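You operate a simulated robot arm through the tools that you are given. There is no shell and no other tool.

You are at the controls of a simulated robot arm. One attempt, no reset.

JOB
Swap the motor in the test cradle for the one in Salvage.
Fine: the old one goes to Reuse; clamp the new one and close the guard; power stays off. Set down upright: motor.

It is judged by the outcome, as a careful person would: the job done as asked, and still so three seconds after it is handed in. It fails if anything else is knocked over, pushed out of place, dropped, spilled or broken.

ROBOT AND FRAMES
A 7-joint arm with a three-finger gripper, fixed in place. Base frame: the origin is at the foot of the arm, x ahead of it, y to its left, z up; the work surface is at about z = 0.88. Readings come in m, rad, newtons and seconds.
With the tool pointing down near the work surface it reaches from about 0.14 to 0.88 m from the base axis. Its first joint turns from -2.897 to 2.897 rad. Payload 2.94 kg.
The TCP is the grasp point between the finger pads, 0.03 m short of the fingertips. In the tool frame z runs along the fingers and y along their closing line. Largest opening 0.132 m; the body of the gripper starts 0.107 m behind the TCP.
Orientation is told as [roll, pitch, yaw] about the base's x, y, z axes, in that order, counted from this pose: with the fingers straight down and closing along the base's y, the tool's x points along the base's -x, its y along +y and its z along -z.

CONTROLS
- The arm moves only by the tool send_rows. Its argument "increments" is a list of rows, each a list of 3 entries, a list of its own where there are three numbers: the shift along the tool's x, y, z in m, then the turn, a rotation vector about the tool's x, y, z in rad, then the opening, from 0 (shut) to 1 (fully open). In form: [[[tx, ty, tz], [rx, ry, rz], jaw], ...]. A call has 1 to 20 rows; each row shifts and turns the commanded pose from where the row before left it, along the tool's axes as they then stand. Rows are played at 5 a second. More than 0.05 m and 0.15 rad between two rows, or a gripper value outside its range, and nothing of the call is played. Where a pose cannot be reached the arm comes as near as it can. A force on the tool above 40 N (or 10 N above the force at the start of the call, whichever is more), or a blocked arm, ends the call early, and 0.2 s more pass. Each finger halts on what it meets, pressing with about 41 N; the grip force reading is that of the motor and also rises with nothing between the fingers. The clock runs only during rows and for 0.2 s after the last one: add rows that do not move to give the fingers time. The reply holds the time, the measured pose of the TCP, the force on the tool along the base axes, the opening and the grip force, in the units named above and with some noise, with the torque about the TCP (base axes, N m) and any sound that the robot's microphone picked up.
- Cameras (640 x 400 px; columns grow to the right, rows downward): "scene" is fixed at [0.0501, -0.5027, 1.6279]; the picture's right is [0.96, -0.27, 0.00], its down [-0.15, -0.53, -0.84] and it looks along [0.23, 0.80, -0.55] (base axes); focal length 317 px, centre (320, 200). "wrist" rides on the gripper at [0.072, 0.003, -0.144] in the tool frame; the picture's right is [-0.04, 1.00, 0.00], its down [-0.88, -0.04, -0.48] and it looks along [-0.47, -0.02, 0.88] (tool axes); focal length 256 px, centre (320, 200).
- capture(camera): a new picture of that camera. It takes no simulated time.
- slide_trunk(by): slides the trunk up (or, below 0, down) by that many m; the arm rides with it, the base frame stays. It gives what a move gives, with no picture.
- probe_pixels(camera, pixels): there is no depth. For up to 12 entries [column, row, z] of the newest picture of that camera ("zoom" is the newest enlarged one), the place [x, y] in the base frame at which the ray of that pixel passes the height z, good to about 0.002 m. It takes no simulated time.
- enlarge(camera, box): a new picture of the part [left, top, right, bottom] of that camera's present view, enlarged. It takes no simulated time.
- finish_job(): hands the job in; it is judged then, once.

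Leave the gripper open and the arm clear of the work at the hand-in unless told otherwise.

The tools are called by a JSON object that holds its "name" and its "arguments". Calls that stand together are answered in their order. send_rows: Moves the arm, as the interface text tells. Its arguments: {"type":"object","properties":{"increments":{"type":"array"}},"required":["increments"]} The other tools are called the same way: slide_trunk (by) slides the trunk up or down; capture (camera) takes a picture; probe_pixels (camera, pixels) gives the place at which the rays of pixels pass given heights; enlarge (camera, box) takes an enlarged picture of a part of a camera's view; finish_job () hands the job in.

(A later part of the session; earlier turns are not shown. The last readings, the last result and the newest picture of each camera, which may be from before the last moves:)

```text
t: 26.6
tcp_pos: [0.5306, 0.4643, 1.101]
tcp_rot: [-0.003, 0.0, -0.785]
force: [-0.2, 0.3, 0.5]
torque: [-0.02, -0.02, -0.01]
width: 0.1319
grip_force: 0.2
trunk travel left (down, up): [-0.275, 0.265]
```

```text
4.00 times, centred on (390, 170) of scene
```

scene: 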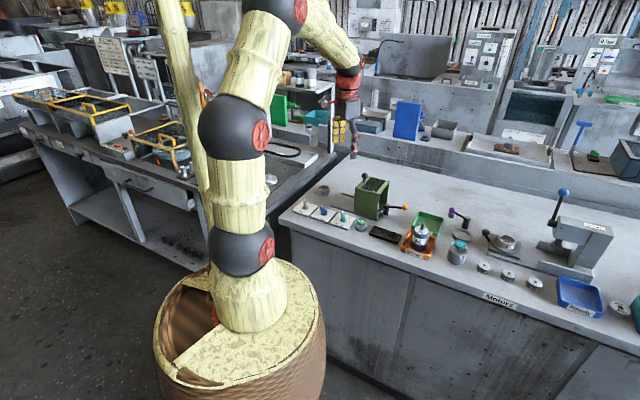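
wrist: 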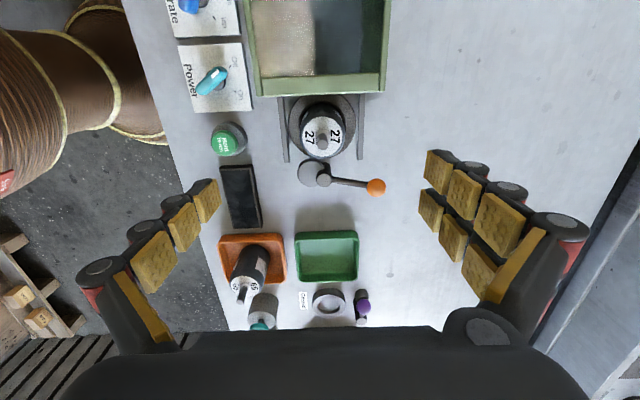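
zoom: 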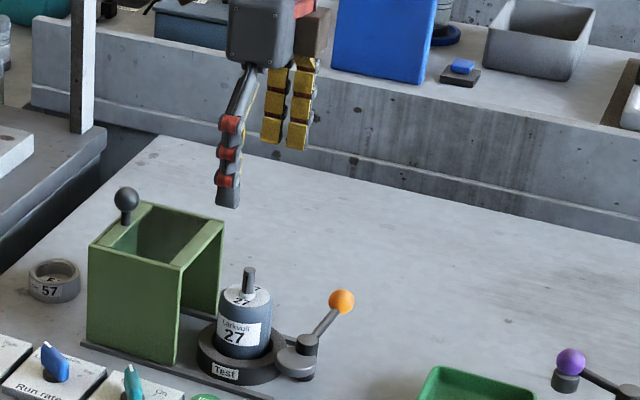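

The motor at (322,132) is under the TCP. I'll narrow the opening to about 0.085 so the near finger stays away from the Hold-to-run button, then descend to z≈0.942.

{"name": "send_rows", "arguments": {"increments": [[[0, 0, 0], [0, 0, 0], 0.65], [[0, 0, 0], [0, 0, 0], 0.65], [[0, 0, 0.04], [0, 0, 0], 0.65], [[0, 0, 0.04], [0, 0, 0], 0.65], [[0, 0, 0.03], [0, 0, 0], 0.65], [[0, 0, 0.03], [0, 0, 0], 0.65], [[0, 0, 0.019], [0, 0, 0], 0.65], [[0, 0, 0], [0, 0, 0], 0.65]]}}

{"name": "capture", "arguments": {"camera": "wrist"}}

{"name": "enlarge", "arguments": {"camera": "scene", "box": [330, 150, 430, 220]}}

```text
t: 28.4
tcp_pos: [0.5315, 0.4634, 0.9425]
tcp_rot: [0.0, 0.0, -0.784]
force: [-0.8, 0.4, 1.0]
torque: [0.01, 0.03, -0.01]
width: 0.0856
grip_force: 0.1
trunk travel left (down, up): [-0.275, 0.265]
```

```text
taken
```

wrist: 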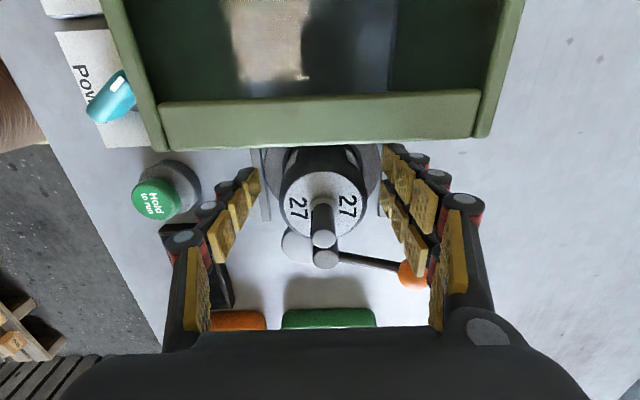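

```text
5.71 times, centred on (380, 185) of scene
```

zoom: 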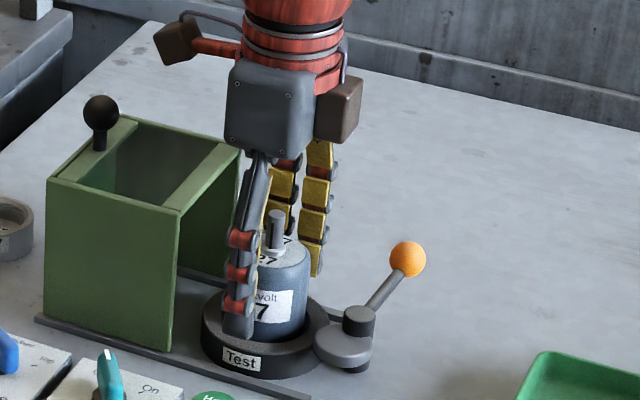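

The fingers straddle the motor just above the ring. Now I'll close.

{"name": "send_rows", "arguments": {"increments": [[[0, 0, 0], [0, 0, 0], 0.3], [[0, 0, 0], [0, 0, 0], 0.3], [[0, 0, 0], [0, 0, 0], 0.3], [[0, 0, 0], [0, 0, 0], 0.3], [[0, 0, 0], [0, 0, 0], 0.3]]}}

{"name": "capture", "arguments": {"camera": "wrist"}}

```text
t: 29.6
tcp_pos: [0.532, 0.4631, 0.9423]
tcp_rot: [0.001, 0.001, -0.783]
force: [1.3, 1.4, 2.8]
torque: [0.04, -0.13, 0.02]
width: 0.0524
grip_force: 41.1
trunk travel left (down, up): [-0.275, 0.265]
```

```text
taken
```

wrist: 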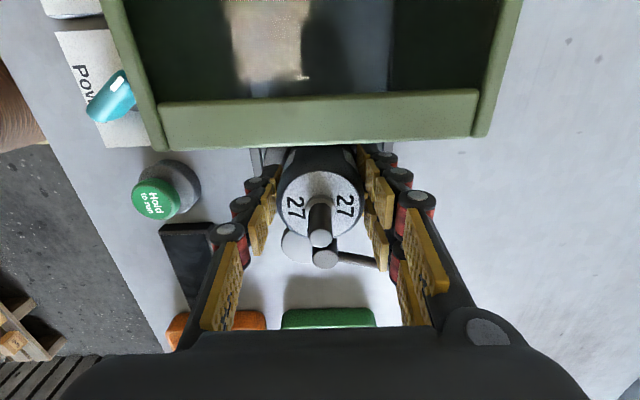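

The motor is gripped (0.0524 wide, 41 N). I'll lift straight up slowly.

{"name": "send_rows", "arguments": {"increments": [[[0, 0, -0.01], [0, 0, 0], 0.3], [[0, 0, -0.02], [0, 0, 0], 0.3], [[0, 0, -0.03], [0, 0, 0], 0.3], [[0, 0, -0.03], [0, 0, 0], 0.3], [[0, 0, -0.03], [0, 0, 0], 0.3], [[0, 0, 0], [0, 0, 0], 0.3]]}}

{"name": "capture", "arguments": {"camera": "wrist"}}

{"name": "enlarge", "arguments": {"camera": "scene", "box": [330, 140, 430, 220]}}

```text
t: 31.0
tcp_pos: [0.5313, 0.4636, 1.0627]
tcp_rot: [-0.002, 0.001, -0.784]
force: [-0.1, -0.1, -4.8]
torque: [0.0, 0.0, 0.0]
width: 0.0525
grip_force: 40.6
trunk travel left (down, up): [-0.275, 0.265]
```

```text
taken
```

wrist: 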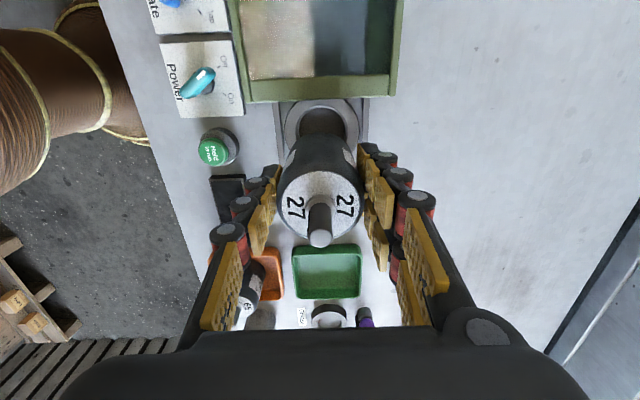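

```text
5.00 times, centred on (380, 180) of scene
```

zoom: 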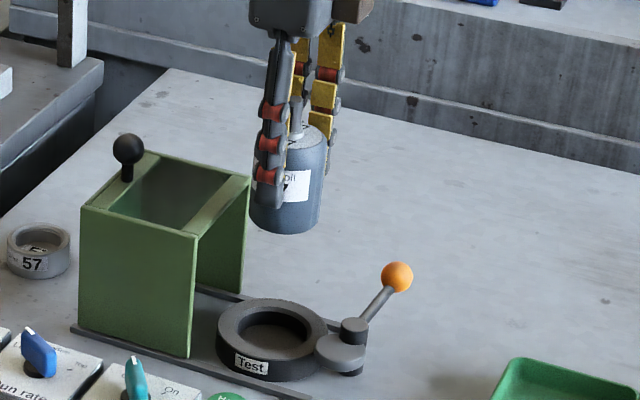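

The motor is lifted cleanly and hangs upright. I'll measure the motor bottom, the ring, and the green tray for placing.

{"name": "enlarge", "arguments": {"camera": "scene", "box": [350, 160, 400, 220]}}

{"name": "enlarge", "arguments": {"camera": "wrist", "box": [190, 230, 390, 330]}}

{"name": "probe_pixels", "arguments": {"camera": "scene", "pixels": [[372.6, 186.6, 0.99], [372.6, 186.6, 1.0], [372.6, 186.6, 1.01], [372.6, 186.6, 1.02]]}}

{"name": "probe_pixels", "arguments": {"camera": "wrist", "pixels": [[297, 246, 0.905], [359, 246, 0.905], [360, 297, 0.905], [295, 298, 0.905], [326, 272, 0.885], [322, 128, 0.9], [322, 128, 0.885]]}}

```text
6.67 times, centred on (375, 190) of scene
```

zoom: 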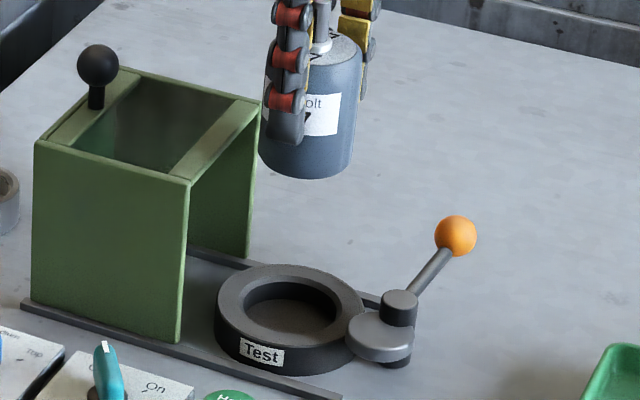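

```text
3.20 times, centred on (290, 280) of wrist
```

zoom: 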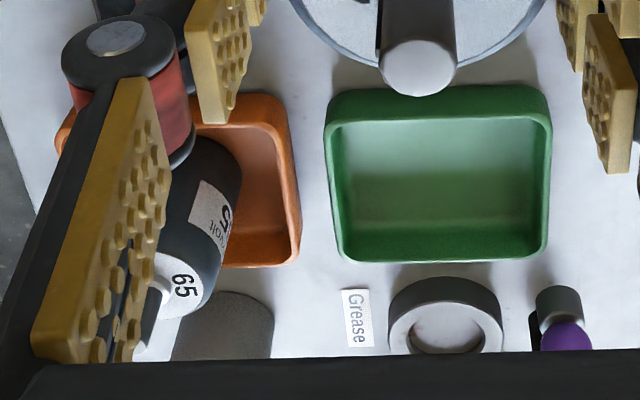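

```text
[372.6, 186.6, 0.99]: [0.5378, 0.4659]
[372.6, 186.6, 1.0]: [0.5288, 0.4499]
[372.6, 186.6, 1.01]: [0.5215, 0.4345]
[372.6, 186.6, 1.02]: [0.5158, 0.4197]
```

```text
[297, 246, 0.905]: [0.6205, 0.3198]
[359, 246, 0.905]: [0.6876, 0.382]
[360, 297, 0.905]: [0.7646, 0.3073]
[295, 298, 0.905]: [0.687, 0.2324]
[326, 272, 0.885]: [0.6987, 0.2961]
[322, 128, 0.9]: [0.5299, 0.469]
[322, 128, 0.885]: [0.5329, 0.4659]
```

The motor bottom is about 0.056 m below the TCP. The green tray centre is ≈(0.692, 0.307). I'll carry the motor over there at the present height, which clears the lever knob, and check the tray's label with a close look.

{"name": "send_rows", "arguments": {"increments": [[[-0.0225, 0.0002, 0], [0, 0, 0], 0.3], [[-0.0225, 0.0002, 0], [0, 0, 0], 0.3], [[-0.0225, 0.0002, 0], [0, 0, 0], 0.3], [[-0.0225, 0.0002, 0], [0, 0, 0], 0.3], [[-0.0225, 0.0002, 0], [0, 0, 0], 0.3], [[-0.0225, 0.0002, 0], [0, 0, 0], 0.3], [[-0.0225, 0.0002, 0], [0, 0, 0], 0.3], [[-0.0225, 0.0002, 0], [0, 0, 0], 0.3], [[-0.0225, 0.0002, 0], [0, 0, 0], 0.3], [[-0.0225, 0.0002, 0], [0, 0, 0], 0.3], [[0, 0, 0], [0, 0, 0], 0.3]]}}

{"name": "capture", "arguments": {"camera": "wrist"}}

{"name": "enlarge", "arguments": {"camera": "scene", "box": [380, 160, 480, 260]}}

{"name": "enlarge", "arguments": {"camera": "wrist", "box": [200, 100, 420, 240]}}

```text
t: 33.4
tcp_pos: [0.6911, 0.3047, 1.0617]
tcp_rot: [0.001, -0.001, -0.782]
force: [-0.5, 1.1, -2.6]
torque: [0.04, -0.01, 0.0]
width: 0.0523
grip_force: 41.2
trunk travel left (down, up): [-0.275, 0.265]
```

```text
taken
```

wrist: 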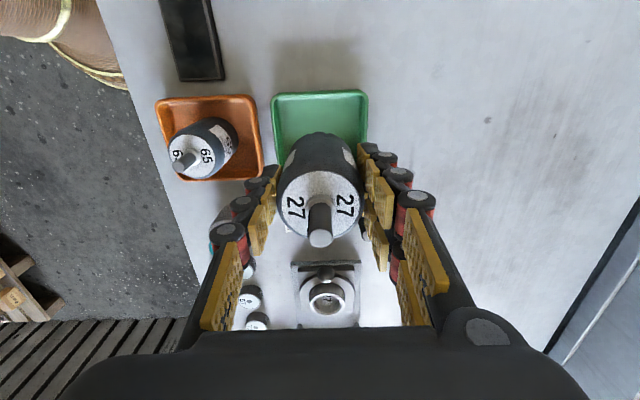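

```text
4.00 times, centred on (430, 210) of scene
```

zoom: 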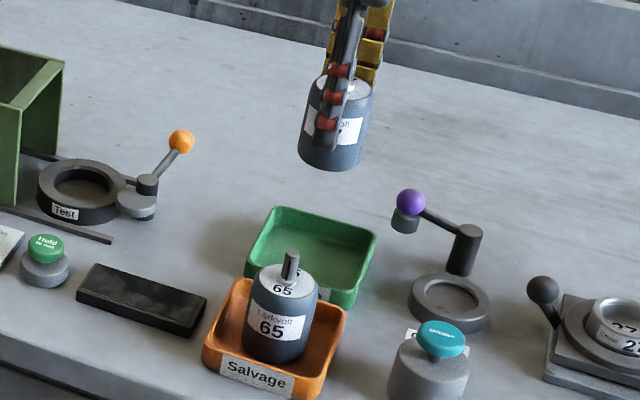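

```text
2.86 times, centred on (310, 170) of wrist
```

zoom: 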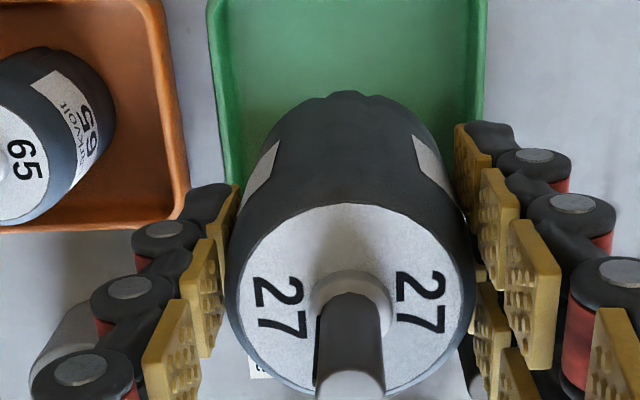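

The green tray's label shows only its end behind motor 65. I'll zoom in on it to confirm.

{"name": "enlarge", "arguments": {"camera": "scene", "box": [420, 215, 450, 245]}}

{"name": "probe_pixels", "arguments": {"camera": "wrist", "pixels": [[272, 94, 0.905], [366, 90, 0.905], [272, 94, 0.91], [366, 90, 0.91]]}}

{"name": "probe_pixels", "arguments": {"camera": "scene", "pixels": [[398.5, 212, 0.905], [473.5, 219.5, 0.905], [449, 262, 0.905], [391, 226.5, 0.905]]}}

```text
13.33 times, centred on (435, 230) of scene
```

zoom: 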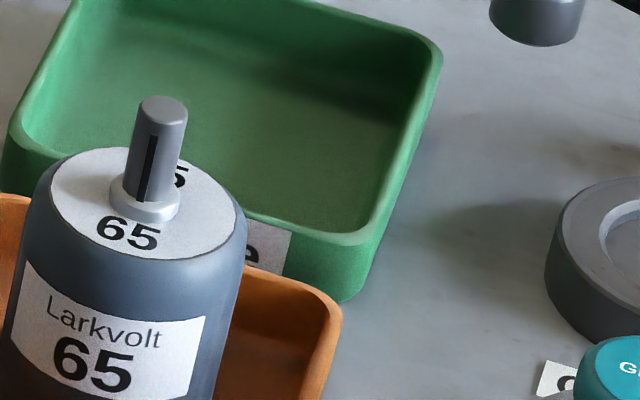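

```text
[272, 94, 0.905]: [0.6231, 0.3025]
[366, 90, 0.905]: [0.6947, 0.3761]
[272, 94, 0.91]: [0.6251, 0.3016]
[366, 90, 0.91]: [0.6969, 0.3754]
```

```text
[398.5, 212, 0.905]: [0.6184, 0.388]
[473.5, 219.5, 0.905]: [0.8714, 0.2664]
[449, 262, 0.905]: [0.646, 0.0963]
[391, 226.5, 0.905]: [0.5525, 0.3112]
```

{"name": "probe_pixels", "arguments": {"camera": "scene", "pixels": [[444, 218.75, 0.905], [439, 232.8, 0.905], [411.9, 224.5, 0.905], [418.5, 211.8, 0.905], [437.8, 238, 0.88], [428, 223, 0.885]]}}

```text
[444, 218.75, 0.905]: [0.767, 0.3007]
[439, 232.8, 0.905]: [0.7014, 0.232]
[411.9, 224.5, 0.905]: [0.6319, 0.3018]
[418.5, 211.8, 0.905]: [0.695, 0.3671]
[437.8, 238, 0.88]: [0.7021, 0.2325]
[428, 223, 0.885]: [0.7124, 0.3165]
```

The label ends in "e", consistent with "Reuse", and it is the only such tray. The tray centre refines to (0.697, 0.302). I'll shift a few mm and lower to just above the tray floor.

{"name": "send_rows", "arguments": {"increments": [[[-0.0063, 0.002, 0], [0, 0, 0], 0.3], [[0, 0, 0.03], [0, 0, 0], 0.3], [[0, 0, 0.03], [0, 0, 0], 0.3], [[0, 0, 0.03], [0, 0, 0], 0.3], [[0, 0, 0.015], [0, 0, 0], 0.3], [[0, 0, 0.007], [0, 0, 0], 0.3], [[0, 0, 0], [0, 0, 0], 0.3]]}}

{"name": "capture", "arguments": {"camera": "wrist"}}

{"name": "enlarge", "arguments": {"camera": "scene", "box": [390, 180, 470, 250]}}

```text
t: 35.0
tcp_pos: [0.6969, 0.3035, 0.9493]
tcp_rot: [0.0, -0.001, -0.783]
force: [0.8, 0.1, -5.2]
torque: [0.0, 0.03, -0.01]
width: 0.0522
grip_force: 40.7
trunk travel left (down, up): [-0.275, 0.265]
```

```text
taken
```

wrist: 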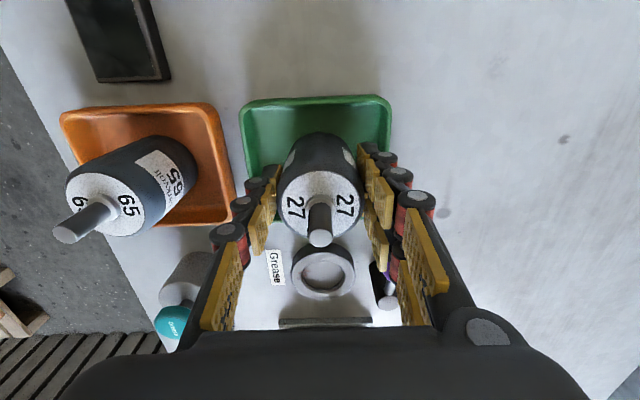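

```text
5.71 times, centred on (430, 215) of scene
```

zoom: 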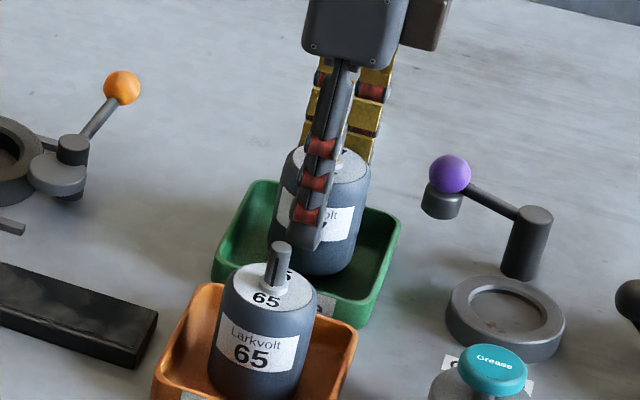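

The motor is within the tray walls and just above the floor. I'll ease down in 2 mm steps and watch the vertical force.

{"name": "send_rows", "arguments": {"increments": [[[0, 0, 0.002], [0, 0, 0], 0.3], [[0, 0, 0.002], [0, 0, 0], 0.3], [[0, 0, 0.001], [0, 0, 0], 0.3], [[0, 0, 0], [0, 0, 0], 0.3]]}}

```text
t: 36.0
tcp_pos: [0.6982, 0.3044, 0.9457]
tcp_rot: [0.0, 0.0, -0.785]
force: [-0.9, -1.3, -4.1]
torque: [-0.01, 0.01, -0.01]
width: 0.0522
grip_force: 41.0
trunk travel left (down, up): [-0.275, 0.265]
```

{"name": "send_rows", "arguments": {"increments": [[[0, 0, 0.0015], [0, 0, 0], 0.3], [[0, 0, 0.0015], [0, 0, 0], 0.3], [[0, 0, 0], [0, 0, 0], 0.3]]}}

```text
t: 36.8
tcp_pos: [0.6974, 0.3018, 0.9424]
tcp_rot: [0.0, -0.001, -0.782]
force: [-0.5, 0.0, -4.4]
torque: [0.05, 0.03, -0.01]
width: 0.0522
grip_force: 40.8
trunk travel left (down, up): [-0.275, 0.265]
```

The motor is still hanging (−4.4 N), so I'll ease down further.

{"name": "send_rows", "arguments": {"increments": [[[0, 0, 0.0015], [0, 0, 0], 0.3], [[0, 0, 0.001], [0, 0, 0], 0.3], [[0, 0, 0], [0, 0, 0], 0.3]]}}

```text
t: 37.6
tcp_pos: [0.6975, 0.3026, 0.9406]
tcp_rot: [0.002, -0.001, -0.785]
force: [-1.7, 0.2, 4.7]
torque: [-0.08, 0.3, -0.05]
width: 0.0523
grip_force: 40.7
trunk travel left (down, up): [-0.275, 0.265]
```

The motor is on the tray floor (force turned to +4.7 N). I'll open slightly and lift away.

{"name": "send_rows", "arguments": {"increments": [[[0, 0, 0], [0, 0, 0], 0.5], [[0, 0, 0], [0, 0, 0], 0.55], [[0, 0, 0], [0, 0, 0], 0.55], [[0, 0, -0.02], [0, 0, 0], 0.55], [[0, 0, -0.04], [0, 0, 0], 0.55], [[0, 0, -0.05], [0, 0, 0], 0.65], [[0, 0, -0.05], [0, 0, 0], 0.65], [[0, 0, 0], [0, 0, 0], 0.65]]}}

{"name": "capture", "arguments": {"camera": "wrist"}}

{"name": "enlarge", "arguments": {"camera": "scene", "box": [390, 190, 470, 260]}}

```text
t: 39.4
tcp_pos: [0.6963, 0.3026, 1.1006]
tcp_rot: [-0.001, 0.001, -0.785]
force: [-0.8, 0.0, 0.1]
torque: [-0.03, -0.05, 0.01]
width: 0.0857
grip_force: 0.0
trunk travel left (down, up): [-0.275, 0.265]
```

```text
taken
```

wrist: 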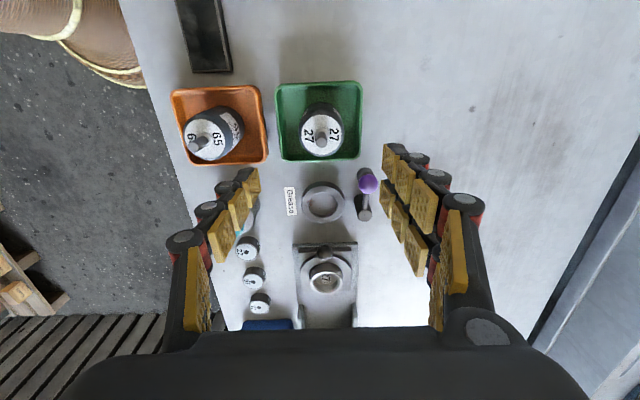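

```text
5.71 times, centred on (430, 225) of scene
```

zoom: 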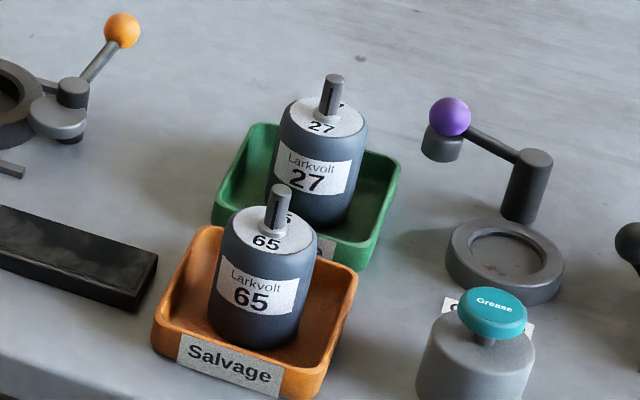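

Motor 27 stands upright in the green tray. Now I'll locate motor 65.

{"name": "enlarge", "arguments": {"camera": "wrist", "box": [160, 75, 280, 175]}}

{"name": "enlarge", "arguments": {"camera": "scene", "box": [400, 215, 450, 265]}}

```text
4.00 times, centred on (220, 125) of wrist
```

zoom: 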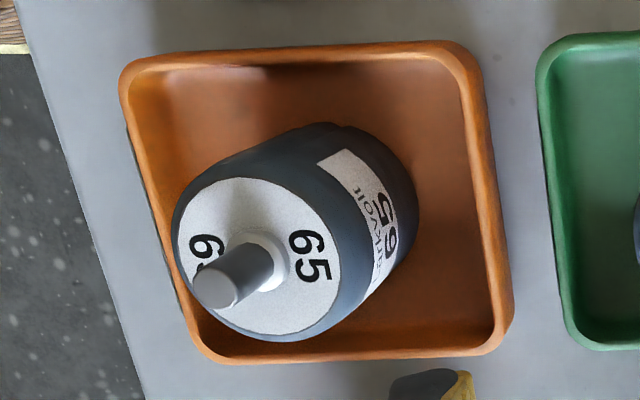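

```text
8.00 times, centred on (425, 240) of scene
```

zoom: 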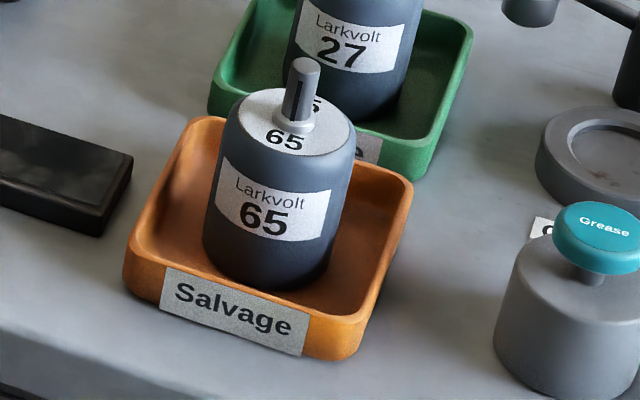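

{"name": "probe_pixels", "arguments": {"camera": "wrist", "pixels": [[205, 139.2, 0.95], [205, 139.2, 0.955], [205, 139.2, 0.96], [205, 139.2, 0.965], [250, 108, 0.885], [238, 88, 0.905], [170, 92, 0.905], [180, 163, 0.905], [264, 159, 0.905]]}}

{"name": "probe_pixels", "arguments": {"camera": "scene", "pixels": [[421.6, 230.1, 0.95], [421.6, 230.1, 0.955], [421.6, 230.1, 0.96], [421.6, 230.1, 0.965], [414, 228.8, 0.957], [429.5, 231.9, 0.957], [418.1, 251.2, 0.885], [402.8, 229.5, 0.905]]}}

```text
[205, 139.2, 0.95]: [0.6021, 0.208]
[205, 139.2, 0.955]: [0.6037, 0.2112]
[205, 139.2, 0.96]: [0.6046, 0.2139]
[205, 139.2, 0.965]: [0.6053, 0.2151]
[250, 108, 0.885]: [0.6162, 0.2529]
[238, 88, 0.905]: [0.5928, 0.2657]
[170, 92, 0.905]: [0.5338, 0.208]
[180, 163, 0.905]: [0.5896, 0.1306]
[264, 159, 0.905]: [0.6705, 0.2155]
```

```text
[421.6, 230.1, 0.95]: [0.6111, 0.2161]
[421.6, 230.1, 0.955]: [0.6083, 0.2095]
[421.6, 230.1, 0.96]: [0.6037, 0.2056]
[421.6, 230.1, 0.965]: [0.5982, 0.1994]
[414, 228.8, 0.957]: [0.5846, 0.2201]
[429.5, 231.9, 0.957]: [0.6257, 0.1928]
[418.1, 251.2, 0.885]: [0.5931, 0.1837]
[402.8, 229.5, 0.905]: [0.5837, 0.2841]
```

Motor 65 is at about (0.604, 0.209), top z≈0.957, so it is the same height as motor 27. I'll move there at z=1.10.

{"name": "send_rows", "arguments": {"increments": [[[0, -0.033, 0], [0, 0, 0], 0.6], [[0, -0.033, 0], [0, 0, 0], 0.6], [[0, -0.033, 0], [0, 0, 0], 0.6], [[0, -0.033, 0], [0, 0, 0], 0.6], [[0, 0, 0], [0, 0, 0], 0.6]]}}

{"name": "capture", "arguments": {"camera": "wrist"}}

{"name": "enlarge", "arguments": {"camera": "wrist", "box": [250, 60, 400, 180]}}

```text
t: 40.6
tcp_pos: [0.6034, 0.2089, 1.0994]
tcp_rot: [0.0, -0.001, -0.785]
force: [-0.7, 0.0, 0.3]
torque: [-0.01, 0.0, 0.03]
width: 0.0792
grip_force: 0.1
trunk travel left (down, up): [-0.275, 0.265]
```

```text
taken
```

wrist: 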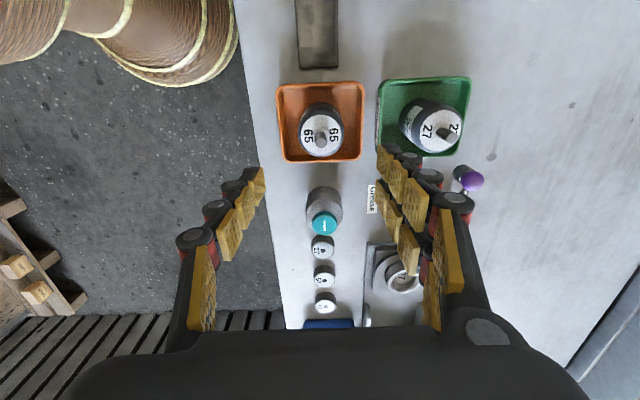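

```text
3.33 times, centred on (325, 120) of wrist
```

zoom: 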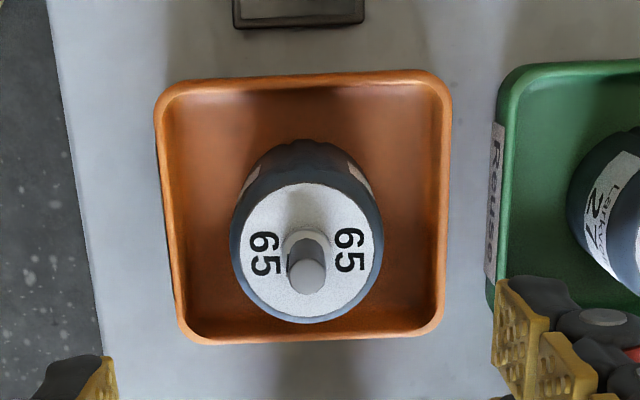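

The "Reuse" label is now readable on the green tray, and motor 65 is centred at (321,135). I'll descend with a 0.073 m opening and grip.

{"name": "send_rows", "arguments": {"increments": [[[-0.002, 0, 0.03], [0, 0, 0], 0.55], [[0, 0, 0.04], [0, 0, 0], 0.55], [[0, 0, 0.04], [0, 0, 0], 0.55], [[0, 0, 0.03], [0, 0, 0], 0.55], [[0, 0, 0.0174], [0, 0, 0], 0.55], [[0, 0, 0], [0, 0, 0], 0.55]]}}

{"name": "capture", "arguments": {"camera": "wrist"}}

{"name": "enlarge", "arguments": {"camera": "scene", "box": [390, 190, 460, 260]}}

```text
t: 42.0
tcp_pos: [0.6053, 0.2073, 0.9432]
tcp_rot: [0.001, -0.001, -0.783]
force: [-1.1, 0.3, 0.1]
torque: [0.04, -0.01, 0.01]
width: 0.0726
grip_force: 0.1
trunk travel left (down, up): [-0.275, 0.265]
```

```text
taken
```

wrist: 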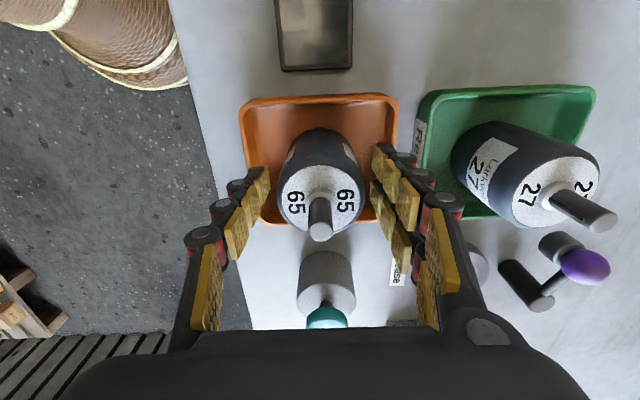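

```text
5.71 times, centred on (425, 225) of scene
```

zoom: 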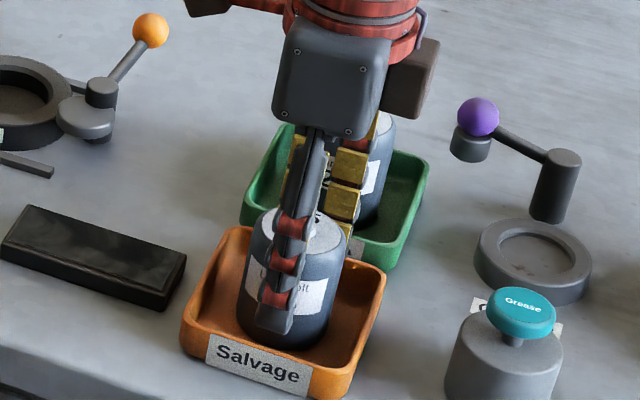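

The motor sits between the fingers. I'll grip it and lift.

{"name": "send_rows", "arguments": {"increments": [[[0, 0, 0], [0, 0, 0], 0.3], [[0, 0, 0], [0, 0, 0], 0.3], [[0, 0, 0], [0, 0, 0], 0.3], [[0, 0, 0], [0, 0, 0], 0.3]]}}

{"name": "send_rows", "arguments": {"increments": [[[0, 0, -0.01], [0, 0, 0], 0.3], [[0, 0, -0.02], [0, 0, 0], 0.3], [[0, 0, -0.03], [0, 0, 0], 0.3], [[0, 0, -0.03], [0, 0, 0], 0.3], [[0, 0, -0.03], [0, 0, 0], 0.3], [[0, 0, 0], [0, 0, 0], 0.3]]}}

{"name": "capture", "arguments": {"camera": "wrist"}}

{"name": "enlarge", "arguments": {"camera": "scene", "box": [370, 160, 470, 260]}}

```text
t: 43.0
tcp_pos: [0.6046, 0.2078, 0.941]
tcp_rot: [0.0, -0.001, -0.783]
force: [0.5, 1.3, 0.1]
torque: [0.03, 0.03, -0.03]
width: 0.0523
grip_force: 41.3
trunk travel left (down, up): [-0.275, 0.265]
```

```text
t: 44.4
tcp_pos: [0.6041, 0.2073, 1.0612]
tcp_rot: [-0.002, 0.001, -0.784]
force: [0.0, 0.0, -4.3]
torque: [0.07, 0.0, 0.01]
width: 0.0522
grip_force: 40.5
trunk travel left (down, up): [-0.275, 0.265]
```

```text
taken
```

wrist: 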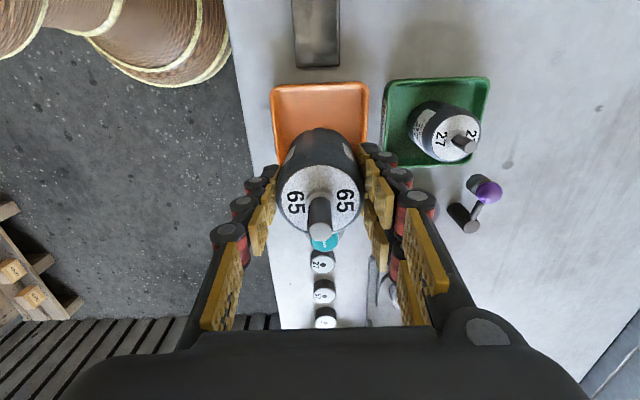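

```text
4.00 times, centred on (420, 210) of scene
```

zoom: 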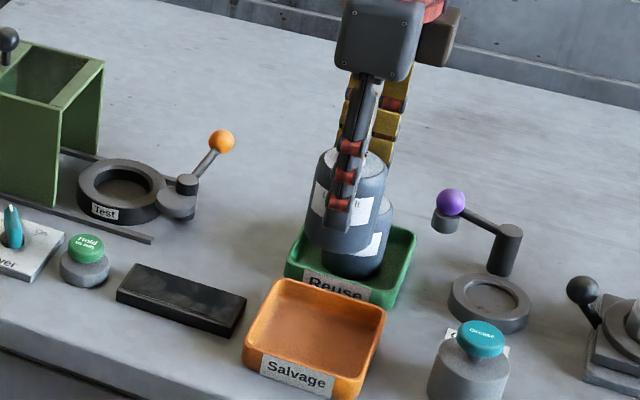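

Motor 65 is held (0.0522 m). Before carrying it over, I'll measure the empty cradle ring from the scene camera.

{"name": "enlarge", "arguments": {"camera": "scene", "box": [350, 185, 400, 225]}}

{"name": "enlarge", "arguments": {"camera": "wrist", "box": [260, 120, 380, 250]}}

```text
10.00 times, centred on (375, 205) of scene
```

zoom: 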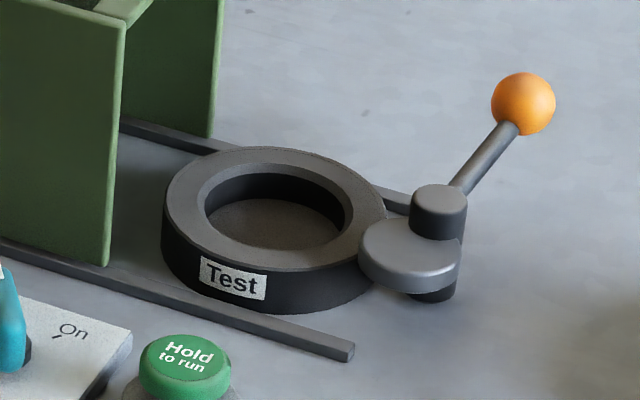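

```text
3.08 times, centred on (320, 185) of wrist
```

zoom: 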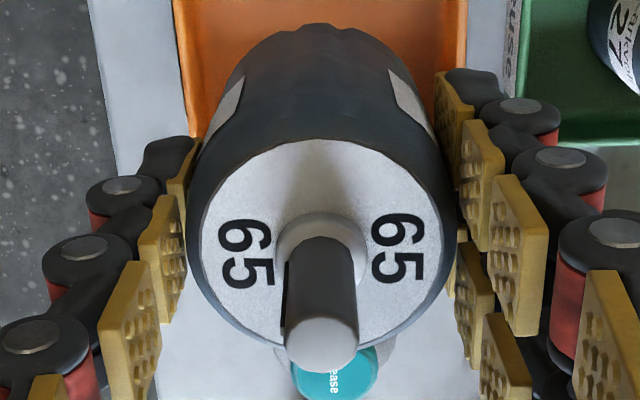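

{"name": "probe_pixels", "arguments": {"camera": "scene", "pixels": [[370.45, 205.7, 0.9], [359.2, 206, 0.9], [381.7, 206, 0.9], [370.5, 199.7, 0.9], [370.5, 211.8, 0.9], [370.5, 205.7, 0.897], [370.5, 205.7, 0.903]]}}

```text
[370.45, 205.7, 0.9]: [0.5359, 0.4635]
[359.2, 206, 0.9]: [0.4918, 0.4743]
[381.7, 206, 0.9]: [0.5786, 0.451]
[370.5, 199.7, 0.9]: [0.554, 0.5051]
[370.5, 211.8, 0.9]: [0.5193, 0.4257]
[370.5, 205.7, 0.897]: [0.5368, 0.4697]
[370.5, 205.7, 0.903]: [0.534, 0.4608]
```

The ring centre comes out at about (0.533, 0.463) from both cameras, with ring top ≈0.90. Motor 65 sits about 2.5 mm toward tool +x in the grip, so I'll aim the TCP at (0.534, 0.461) and carry it over at the current height.

{"name": "send_rows", "arguments": {"increments": [[[0.02289, 0.01302, 0], [0, 0, 0], 0.3], [[0.02289, 0.01302, 0], [0, 0, 0], 0.3], [[0.02289, 0.01302, 0], [0, 0, 0], 0.3], [[0.02289, 0.01302, 0], [0, 0, 0], 0.3], [[0.02289, 0.01302, 0], [0, 0, 0], 0.3], [[0.02289, 0.01302, 0], [0, 0, 0], 0.3], [[0.02289, 0.01302, 0], [0, 0, 0], 0.3], [[0.02289, 0.01302, 0], [0, 0, 0], 0.3], [[0.02289, 0.01302, 0], [0, 0, 0], 0.3], [[0.02289, 0.01302, 0], [0, 0, 0], 0.3], [[0, 0, 0], [0, 0, 0], 0.3]]}}

{"name": "capture", "arguments": {"camera": "wrist"}}

{"name": "enlarge", "arguments": {"camera": "scene", "box": [340, 160, 410, 220]}}

```text
t: 46.8
tcp_pos: [0.5345, 0.4622, 1.0616]
tcp_rot: [-0.003, 0.001, -0.783]
force: [0.6, 0.2, -4.8]
torque: [-0.02, -0.04, 0.02]
width: 0.0522
grip_force: 40.5
trunk travel left (down, up): [-0.275, 0.265]
```

```text
taken
```

wrist: 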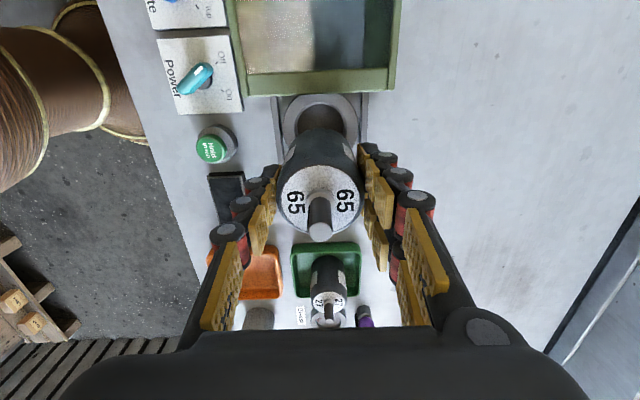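

```text
6.67 times, centred on (375, 190) of scene
```

zoom: 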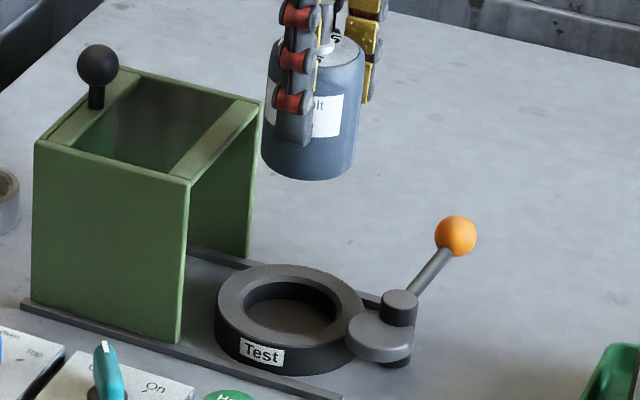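

I'll lower it to about 8 mm above the ring top and check the alignment from both cameras there.

{"name": "send_rows", "arguments": {"increments": [[[0, 0, 0.03], [0, 0, 0], 0.3], [[0, 0, 0.03], [0, 0, 0], 0.3], [[0, 0, 0.025], [0, 0, 0], 0.3], [[0, 0, 0.012], [0, 0, 0], 0.3], [[0, 0, 0], [0, 0, 0], 0.3]]}}

{"name": "enlarge", "arguments": {"camera": "wrist", "box": [240, 120, 400, 260]}}

{"name": "enlarge", "arguments": {"camera": "scene", "box": [350, 180, 400, 220]}}

```text
t: 48.0
tcp_pos: [0.5348, 0.4612, 0.9656]
tcp_rot: [0.0, 0.0, -0.783]
force: [0.9, 0.0, -4.2]
torque: [0.03, 0.0, -0.06]
width: 0.0522
grip_force: 41.3
trunk travel left (down, up): [-0.275, 0.265]
```

```text
2.86 times, centred on (320, 190) of wrist
```

zoom: 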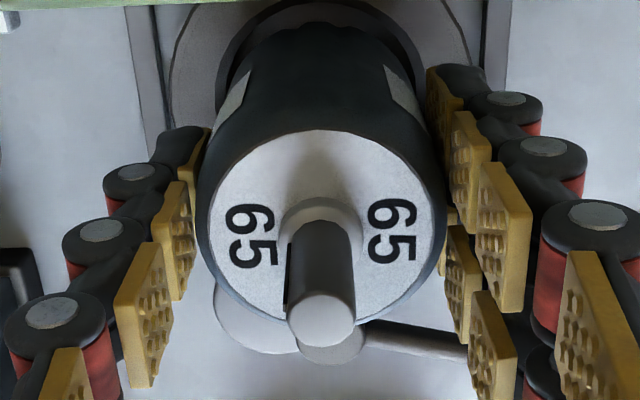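

```text
10.00 times, centred on (375, 200) of scene
```

zoom: 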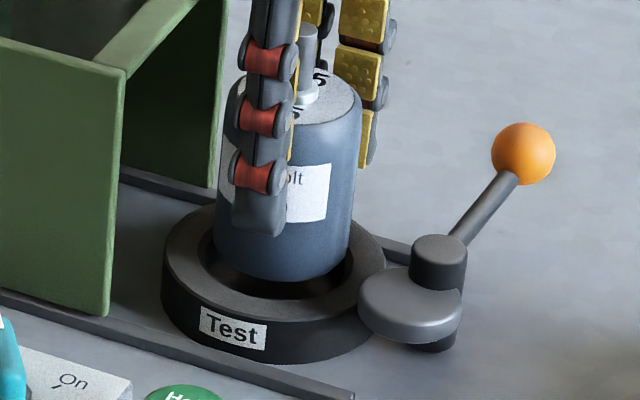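

In the scene view the motor bottom (centre ≈283, front edge 282 in the zoom) sits about 3 mm right of and in front of the ring axis (≈276). I'll shift +2.5 mm along tool x and +0.8 mm along tool y, then recheck.

{"name": "send_rows", "arguments": {"increments": [[[0.0025, 0.0008, 0], [0, 0, 0], 0.3], [[0, 0, 0], [0, 0, 0], 0.3]]}}

{"name": "enlarge", "arguments": {"camera": "scene", "box": [350, 180, 400, 220]}}

{"name": "enlarge", "arguments": {"camera": "wrist", "box": [260, 110, 380, 200]}}

```text
t: 48.6
tcp_pos: [0.534, 0.4634, 0.9651]
tcp_rot: [-0.001, -0.001, -0.783]
force: [-0.4, 0.4, -4.8]
torque: [0.0, -0.01, 0.01]
width: 0.0522
grip_force: 40.6
trunk travel left (down, up): [-0.275, 0.265]
```

```text
10.00 times, centred on (375, 200) of scene
```

zoom: 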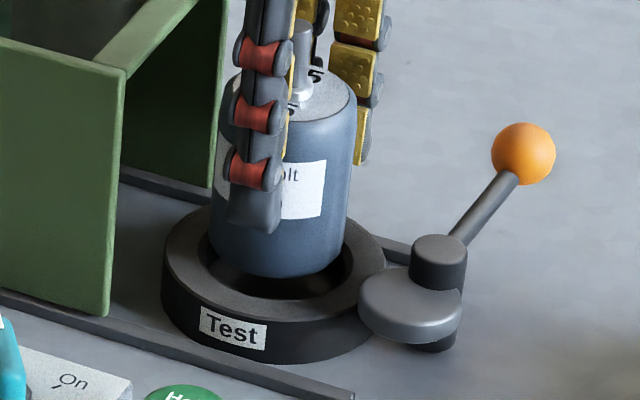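

```text
4.44 times, centred on (320, 155) of wrist
```

zoom: 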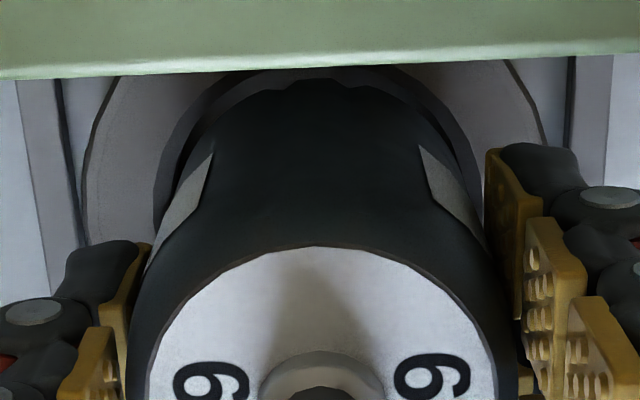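

Aligned now: the motor bottom centre is ≈278 against the ring axis ≈276.5, and front edge 277 against about 275. I'll lower gently into the ring.

{"name": "send_rows", "arguments": {"increments": [[[0, 0, 0.004], [0, 0, 0], 0.3], [[0, 0, 0.004], [0, 0, 0], 0.3], [[0, 0, 0.004], [0, 0, 0], 0.3], [[0, 0, 0.004], [0, 0, 0], 0.3], [[0, 0, 0.003], [0, 0, 0], 0.3], [[0, 0, 0], [0, 0, 0], 0.3]]}}

{"name": "enlarge", "arguments": {"camera": "scene", "box": [350, 180, 400, 220]}}

```text
t: 50.0
tcp_pos: [0.5329, 0.4649, 0.9464]
tcp_rot: [0.001, 0.0, -0.784]
force: [-0.7, -0.1, -4.1]
torque: [-0.06, 0.0, 0.0]
width: 0.0522
grip_force: 40.8
trunk travel left (down, up): [-0.275, 0.265]
```

```text
10.00 times, centred on (375, 200) of scene
```

zoom: 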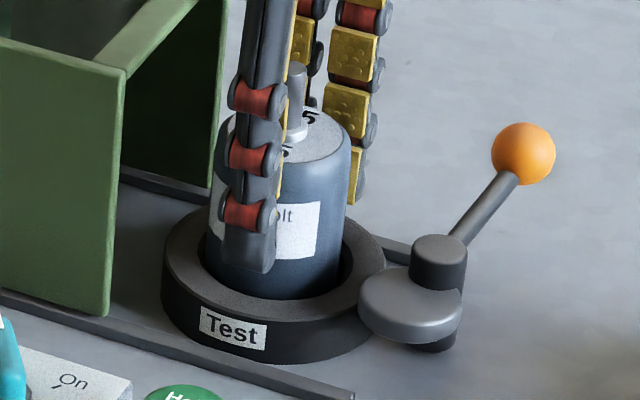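

The motor is inside the ring without contact. I'll ease it down the last few millimetres.

{"name": "send_rows", "arguments": {"increments": [[[0, 0, 0.0015], [0, 0, 0], 0.3], [[0, 0, 0.0015], [0, 0, 0], 0.3], [[0, 0, 0.001], [0, 0, 0], 0.3], [[0, 0, 0], [0, 0, 0], 0.3]]}}

```text
t: 51.0
tcp_pos: [0.5334, 0.4647, 0.9446]
tcp_rot: [0.001, -0.001, -0.784]
force: [-0.5, -2.2, 10.6]
torque: [-0.38, 0.46, 0.02]
width: 0.0521
grip_force: 40.9
trunk travel left (down, up): [-0.275, 0.265]
```

The force rose to +10.6 N, so it is touching something. I'll check whether it is the floor or an edge.

{"name": "enlarge", "arguments": {"camera": "scene", "box": [350, 180, 400, 220]}}

{"name": "enlarge", "arguments": {"camera": "wrist", "box": [240, 120, 400, 260]}}

```text
10.00 times, centred on (375, 200) of scene
```

zoom: 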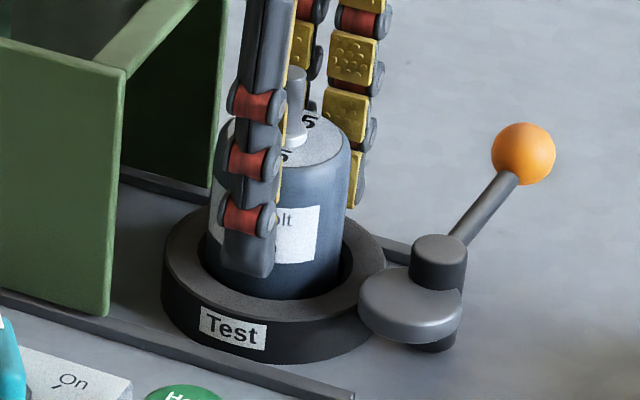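

```text
2.86 times, centred on (320, 190) of wrist
```

zoom: 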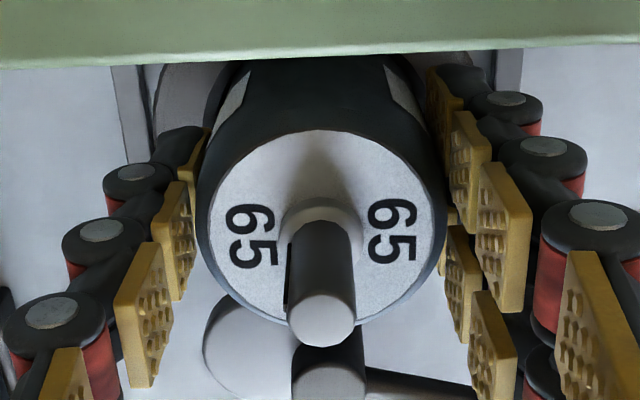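

The top face and shaft are at the same image height as the old motor when seated, so it is on the floor. I'll open the fingers slightly and check.

{"name": "send_rows", "arguments": {"increments": [[[0, 0, 0], [0, 0, 0], 0.45], [[0, 0, 0], [0, 0, 0], 0.55], [[0, 0, 0], [0, 0, 0], 0.55]]}}

{"name": "enlarge", "arguments": {"camera": "scene", "box": [350, 180, 400, 220]}}

{"name": "enlarge", "arguments": {"camera": "wrist", "box": [240, 120, 400, 260]}}

```text
t: 51.8
tcp_pos: [0.5325, 0.4634, 0.9425]
tcp_rot: [0.0, 0.001, -0.785]
force: [-0.1, -0.5, 0.1]
torque: [-0.01, -0.04, -0.01]
width: 0.0726
grip_force: 0.1
trunk travel left (down, up): [-0.275, 0.265]
```

```text
10.00 times, centred on (375, 200) of scene
```

zoom: 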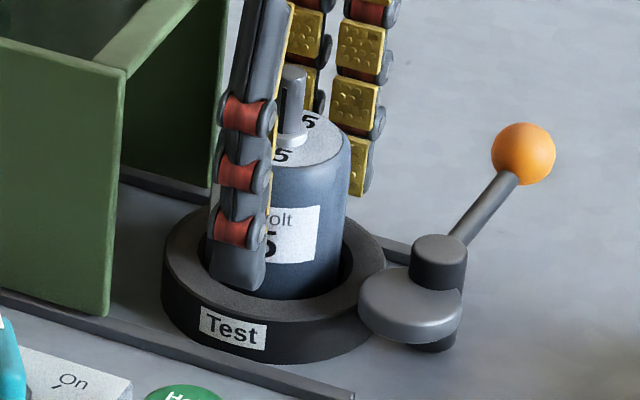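

```text
2.86 times, centred on (320, 190) of wrist
```

zoom: 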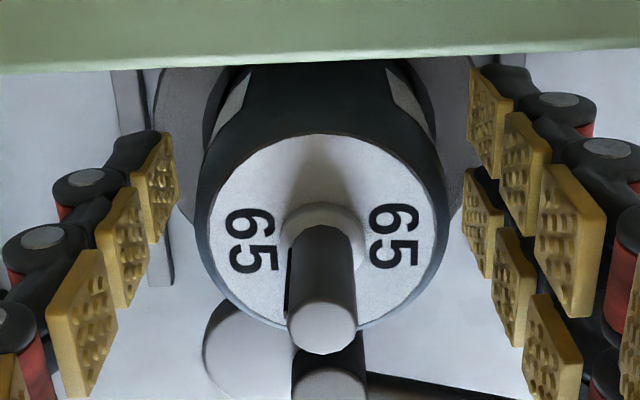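

The motor stands seated just like the old one did. I'll lift clear.

{"name": "send_rows", "arguments": {"increments": [[[0, 0, -0.02], [0, 0, 0], 0.55], [[0, 0, -0.04], [0, 0, 0], 0.55], [[0, 0, -0.05], [0, 0, 0], 0.5], [[0, 0, -0.05], [0, 0, 0], 0.5], [[0, 0, 0], [0, 0, 0], 0.5]]}}

{"name": "enlarge", "arguments": {"camera": "scene", "box": [350, 180, 400, 220]}}

{"name": "capture", "arguments": {"camera": "wrist"}}

```text
t: 53.0
tcp_pos: [0.5339, 0.4634, 1.1005]
tcp_rot: [0.001, 0.0, -0.785]
force: [-0.5, 0.0, -0.6]
torque: [-0.03, 0.04, -0.01]
width: 0.066
grip_force: 0.0
trunk travel left (down, up): [-0.275, 0.265]
```

```text
10.00 times, centred on (375, 200) of scene
```

zoom: 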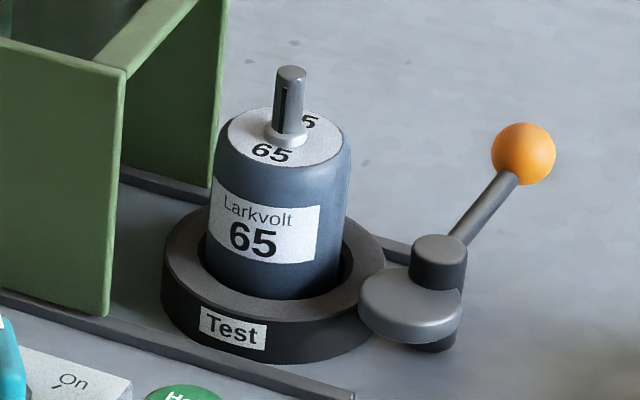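

```text
taken
```

wrist: 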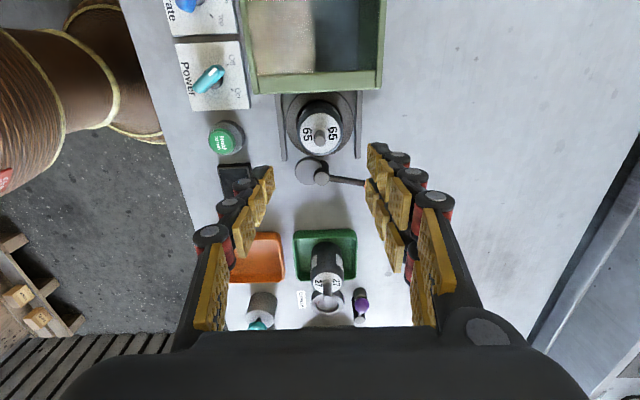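

Motor 65 is seated and upright. Now the clamp: I'll turn back to yaw 0.641 and hover over the orange knob at (0.638, 0.459).

{"name": "send_rows", "arguments": {"increments": [[[0, 0, 0], [0, 0, -0.1426], 0.45], [[0, 0, 0], [0, 0, -0.1426], 0.45], [[0, 0, 0], [0, 0, -0.1426], 0.45], [[0, 0, 0], [0, 0, -0.1426], 0.45], [[0, 0, 0], [0, 0, -0.1426], 0.45], [[0, 0, 0], [0, 0, -0.1426], 0.45], [[0, 0, 0], [0, 0, -0.1426], 0.45], [[0, 0, 0], [0, 0, -0.1426], 0.45], [[0, 0, 0], [0, 0, -0.1426], 0.45], [[0, 0, 0], [0, 0, -0.1426], 0.45], [[-0.0202, -0.0165, 0.01], [0, 0, 0], 0.45], [[-0.0202, -0.0165, 0.01], [0, 0, 0], 0.45], [[-0.0202, -0.0165, 0.01], [0, 0, 0], 0.45], [[-0.0202, -0.0165, 0.01], [0, 0, 0], 0.45], [[0, 0, 0], [0, 0, 0], 0.45]]}}

{"name": "capture", "arguments": {"camera": "wrist"}}

```text
t: 56.2
tcp_pos: [0.6379, 0.4599, 1.0626]
tcp_rot: [0.0, 0.0, 0.642]
force: [1.1, 0.1, 0.2]
torque: [-0.03, 0.03, -0.02]
width: 0.059
grip_force: 0.0
trunk travel left (down, up): [-0.275, 0.265]
```

```text
taken
```

wrist: 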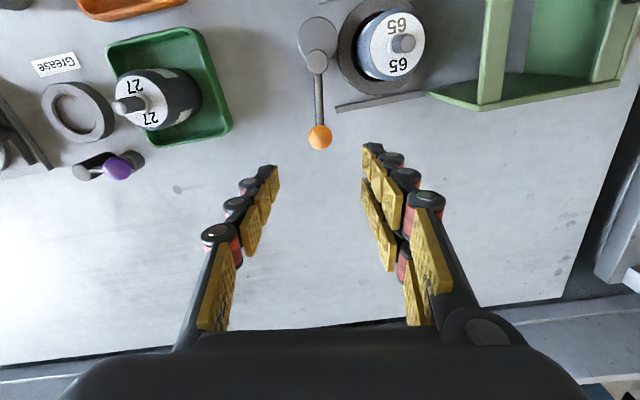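

The knob is at (319,137), right under the TCP. I'll descend to z≈0.940 and grip.

{"name": "send_rows", "arguments": {"increments": [[[0, 0, 0.04], [0, 0, 0], 0.45], [[0, 0, 0.04], [0, 0, 0], 0.45], [[0, 0, 0.042], [0, 0, 0], 0.45], [[0, 0, 0], [0, 0, 0], 0.45], [[0, 0, 0], [0, 0, 0], 0.05], [[0, 0, 0], [0, 0, 0], 0.05], [[0, 0, 0], [0, 0, 0], 0.05], [[0, 0, 0], [0, 0, 0], 0.05], [[0, 0, 0], [0, 0, 0], 0.05]]}}

```text
t: 58.2
tcp_pos: [0.6377, 0.4589, 0.9406]
tcp_rot: [0.0, 0.001, 0.642]
force: [-0.1, 0.5, -0.1]
torque: [0.04, -0.01, -0.02]
width: 0.0238
grip_force: 40.3
trunk travel left (down, up): [-0.275, 0.265]
```

The knob is gripped. I'll sweep clockwise back toward the clamped position, 1.0 rad first.

{"name": "send_rows", "arguments": {"increments": [[[0.00036, -0.0072, 0], [0, 0, 0.1], 0.05], [[0.00036, -0.0072, 0], [0, 0, 0.1], 0.05], [[0.00036, -0.0072, 0], [0, 0, 0.1], 0.05], [[0.00036, -0.0072, 0], [0, 0, 0.1], 0.05], [[0.00036, -0.0072, 0], [0, 0, 0.1], 0.05], [[0.00036, -0.0072, 0], [0, 0, 0.1], 0.05], [[0.00036, -0.0072, 0], [0, 0, 0.1], 0.05], [[0.00036, -0.0072, 0], [0, 0, 0.1], 0.05], [[0.00036, -0.0072, 0], [0, 0, 0.1], 0.05], [[0.00036, -0.0072, 0], [0, 0, 0.1], 0.05], [[0, 0, 0], [0, 0, 0], 0.05]]}}

{"name": "capture", "arguments": {"camera": "wrist"}}

```text
t: 60.6
tcp_pos: [0.6472, 0.391, 0.9414]
tcp_rot: [0.001, 0.0, -0.358]
force: [2.3, 3.4, 4.8]
torque: [-0.05, -0.19, -0.21]
width: 0.0238
grip_force: 44.8
trunk travel left (down, up): [-0.275, 0.265]
```

```text
taken
```

wrist: 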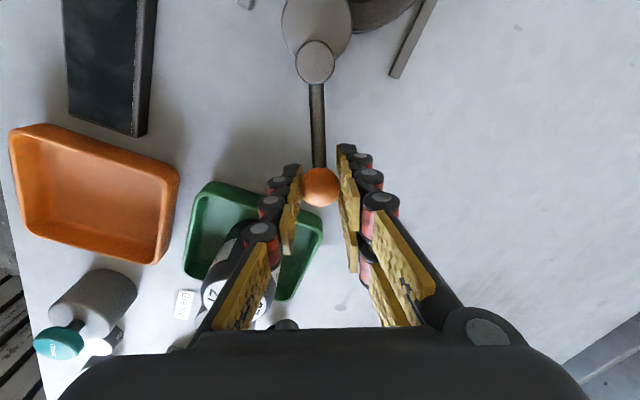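

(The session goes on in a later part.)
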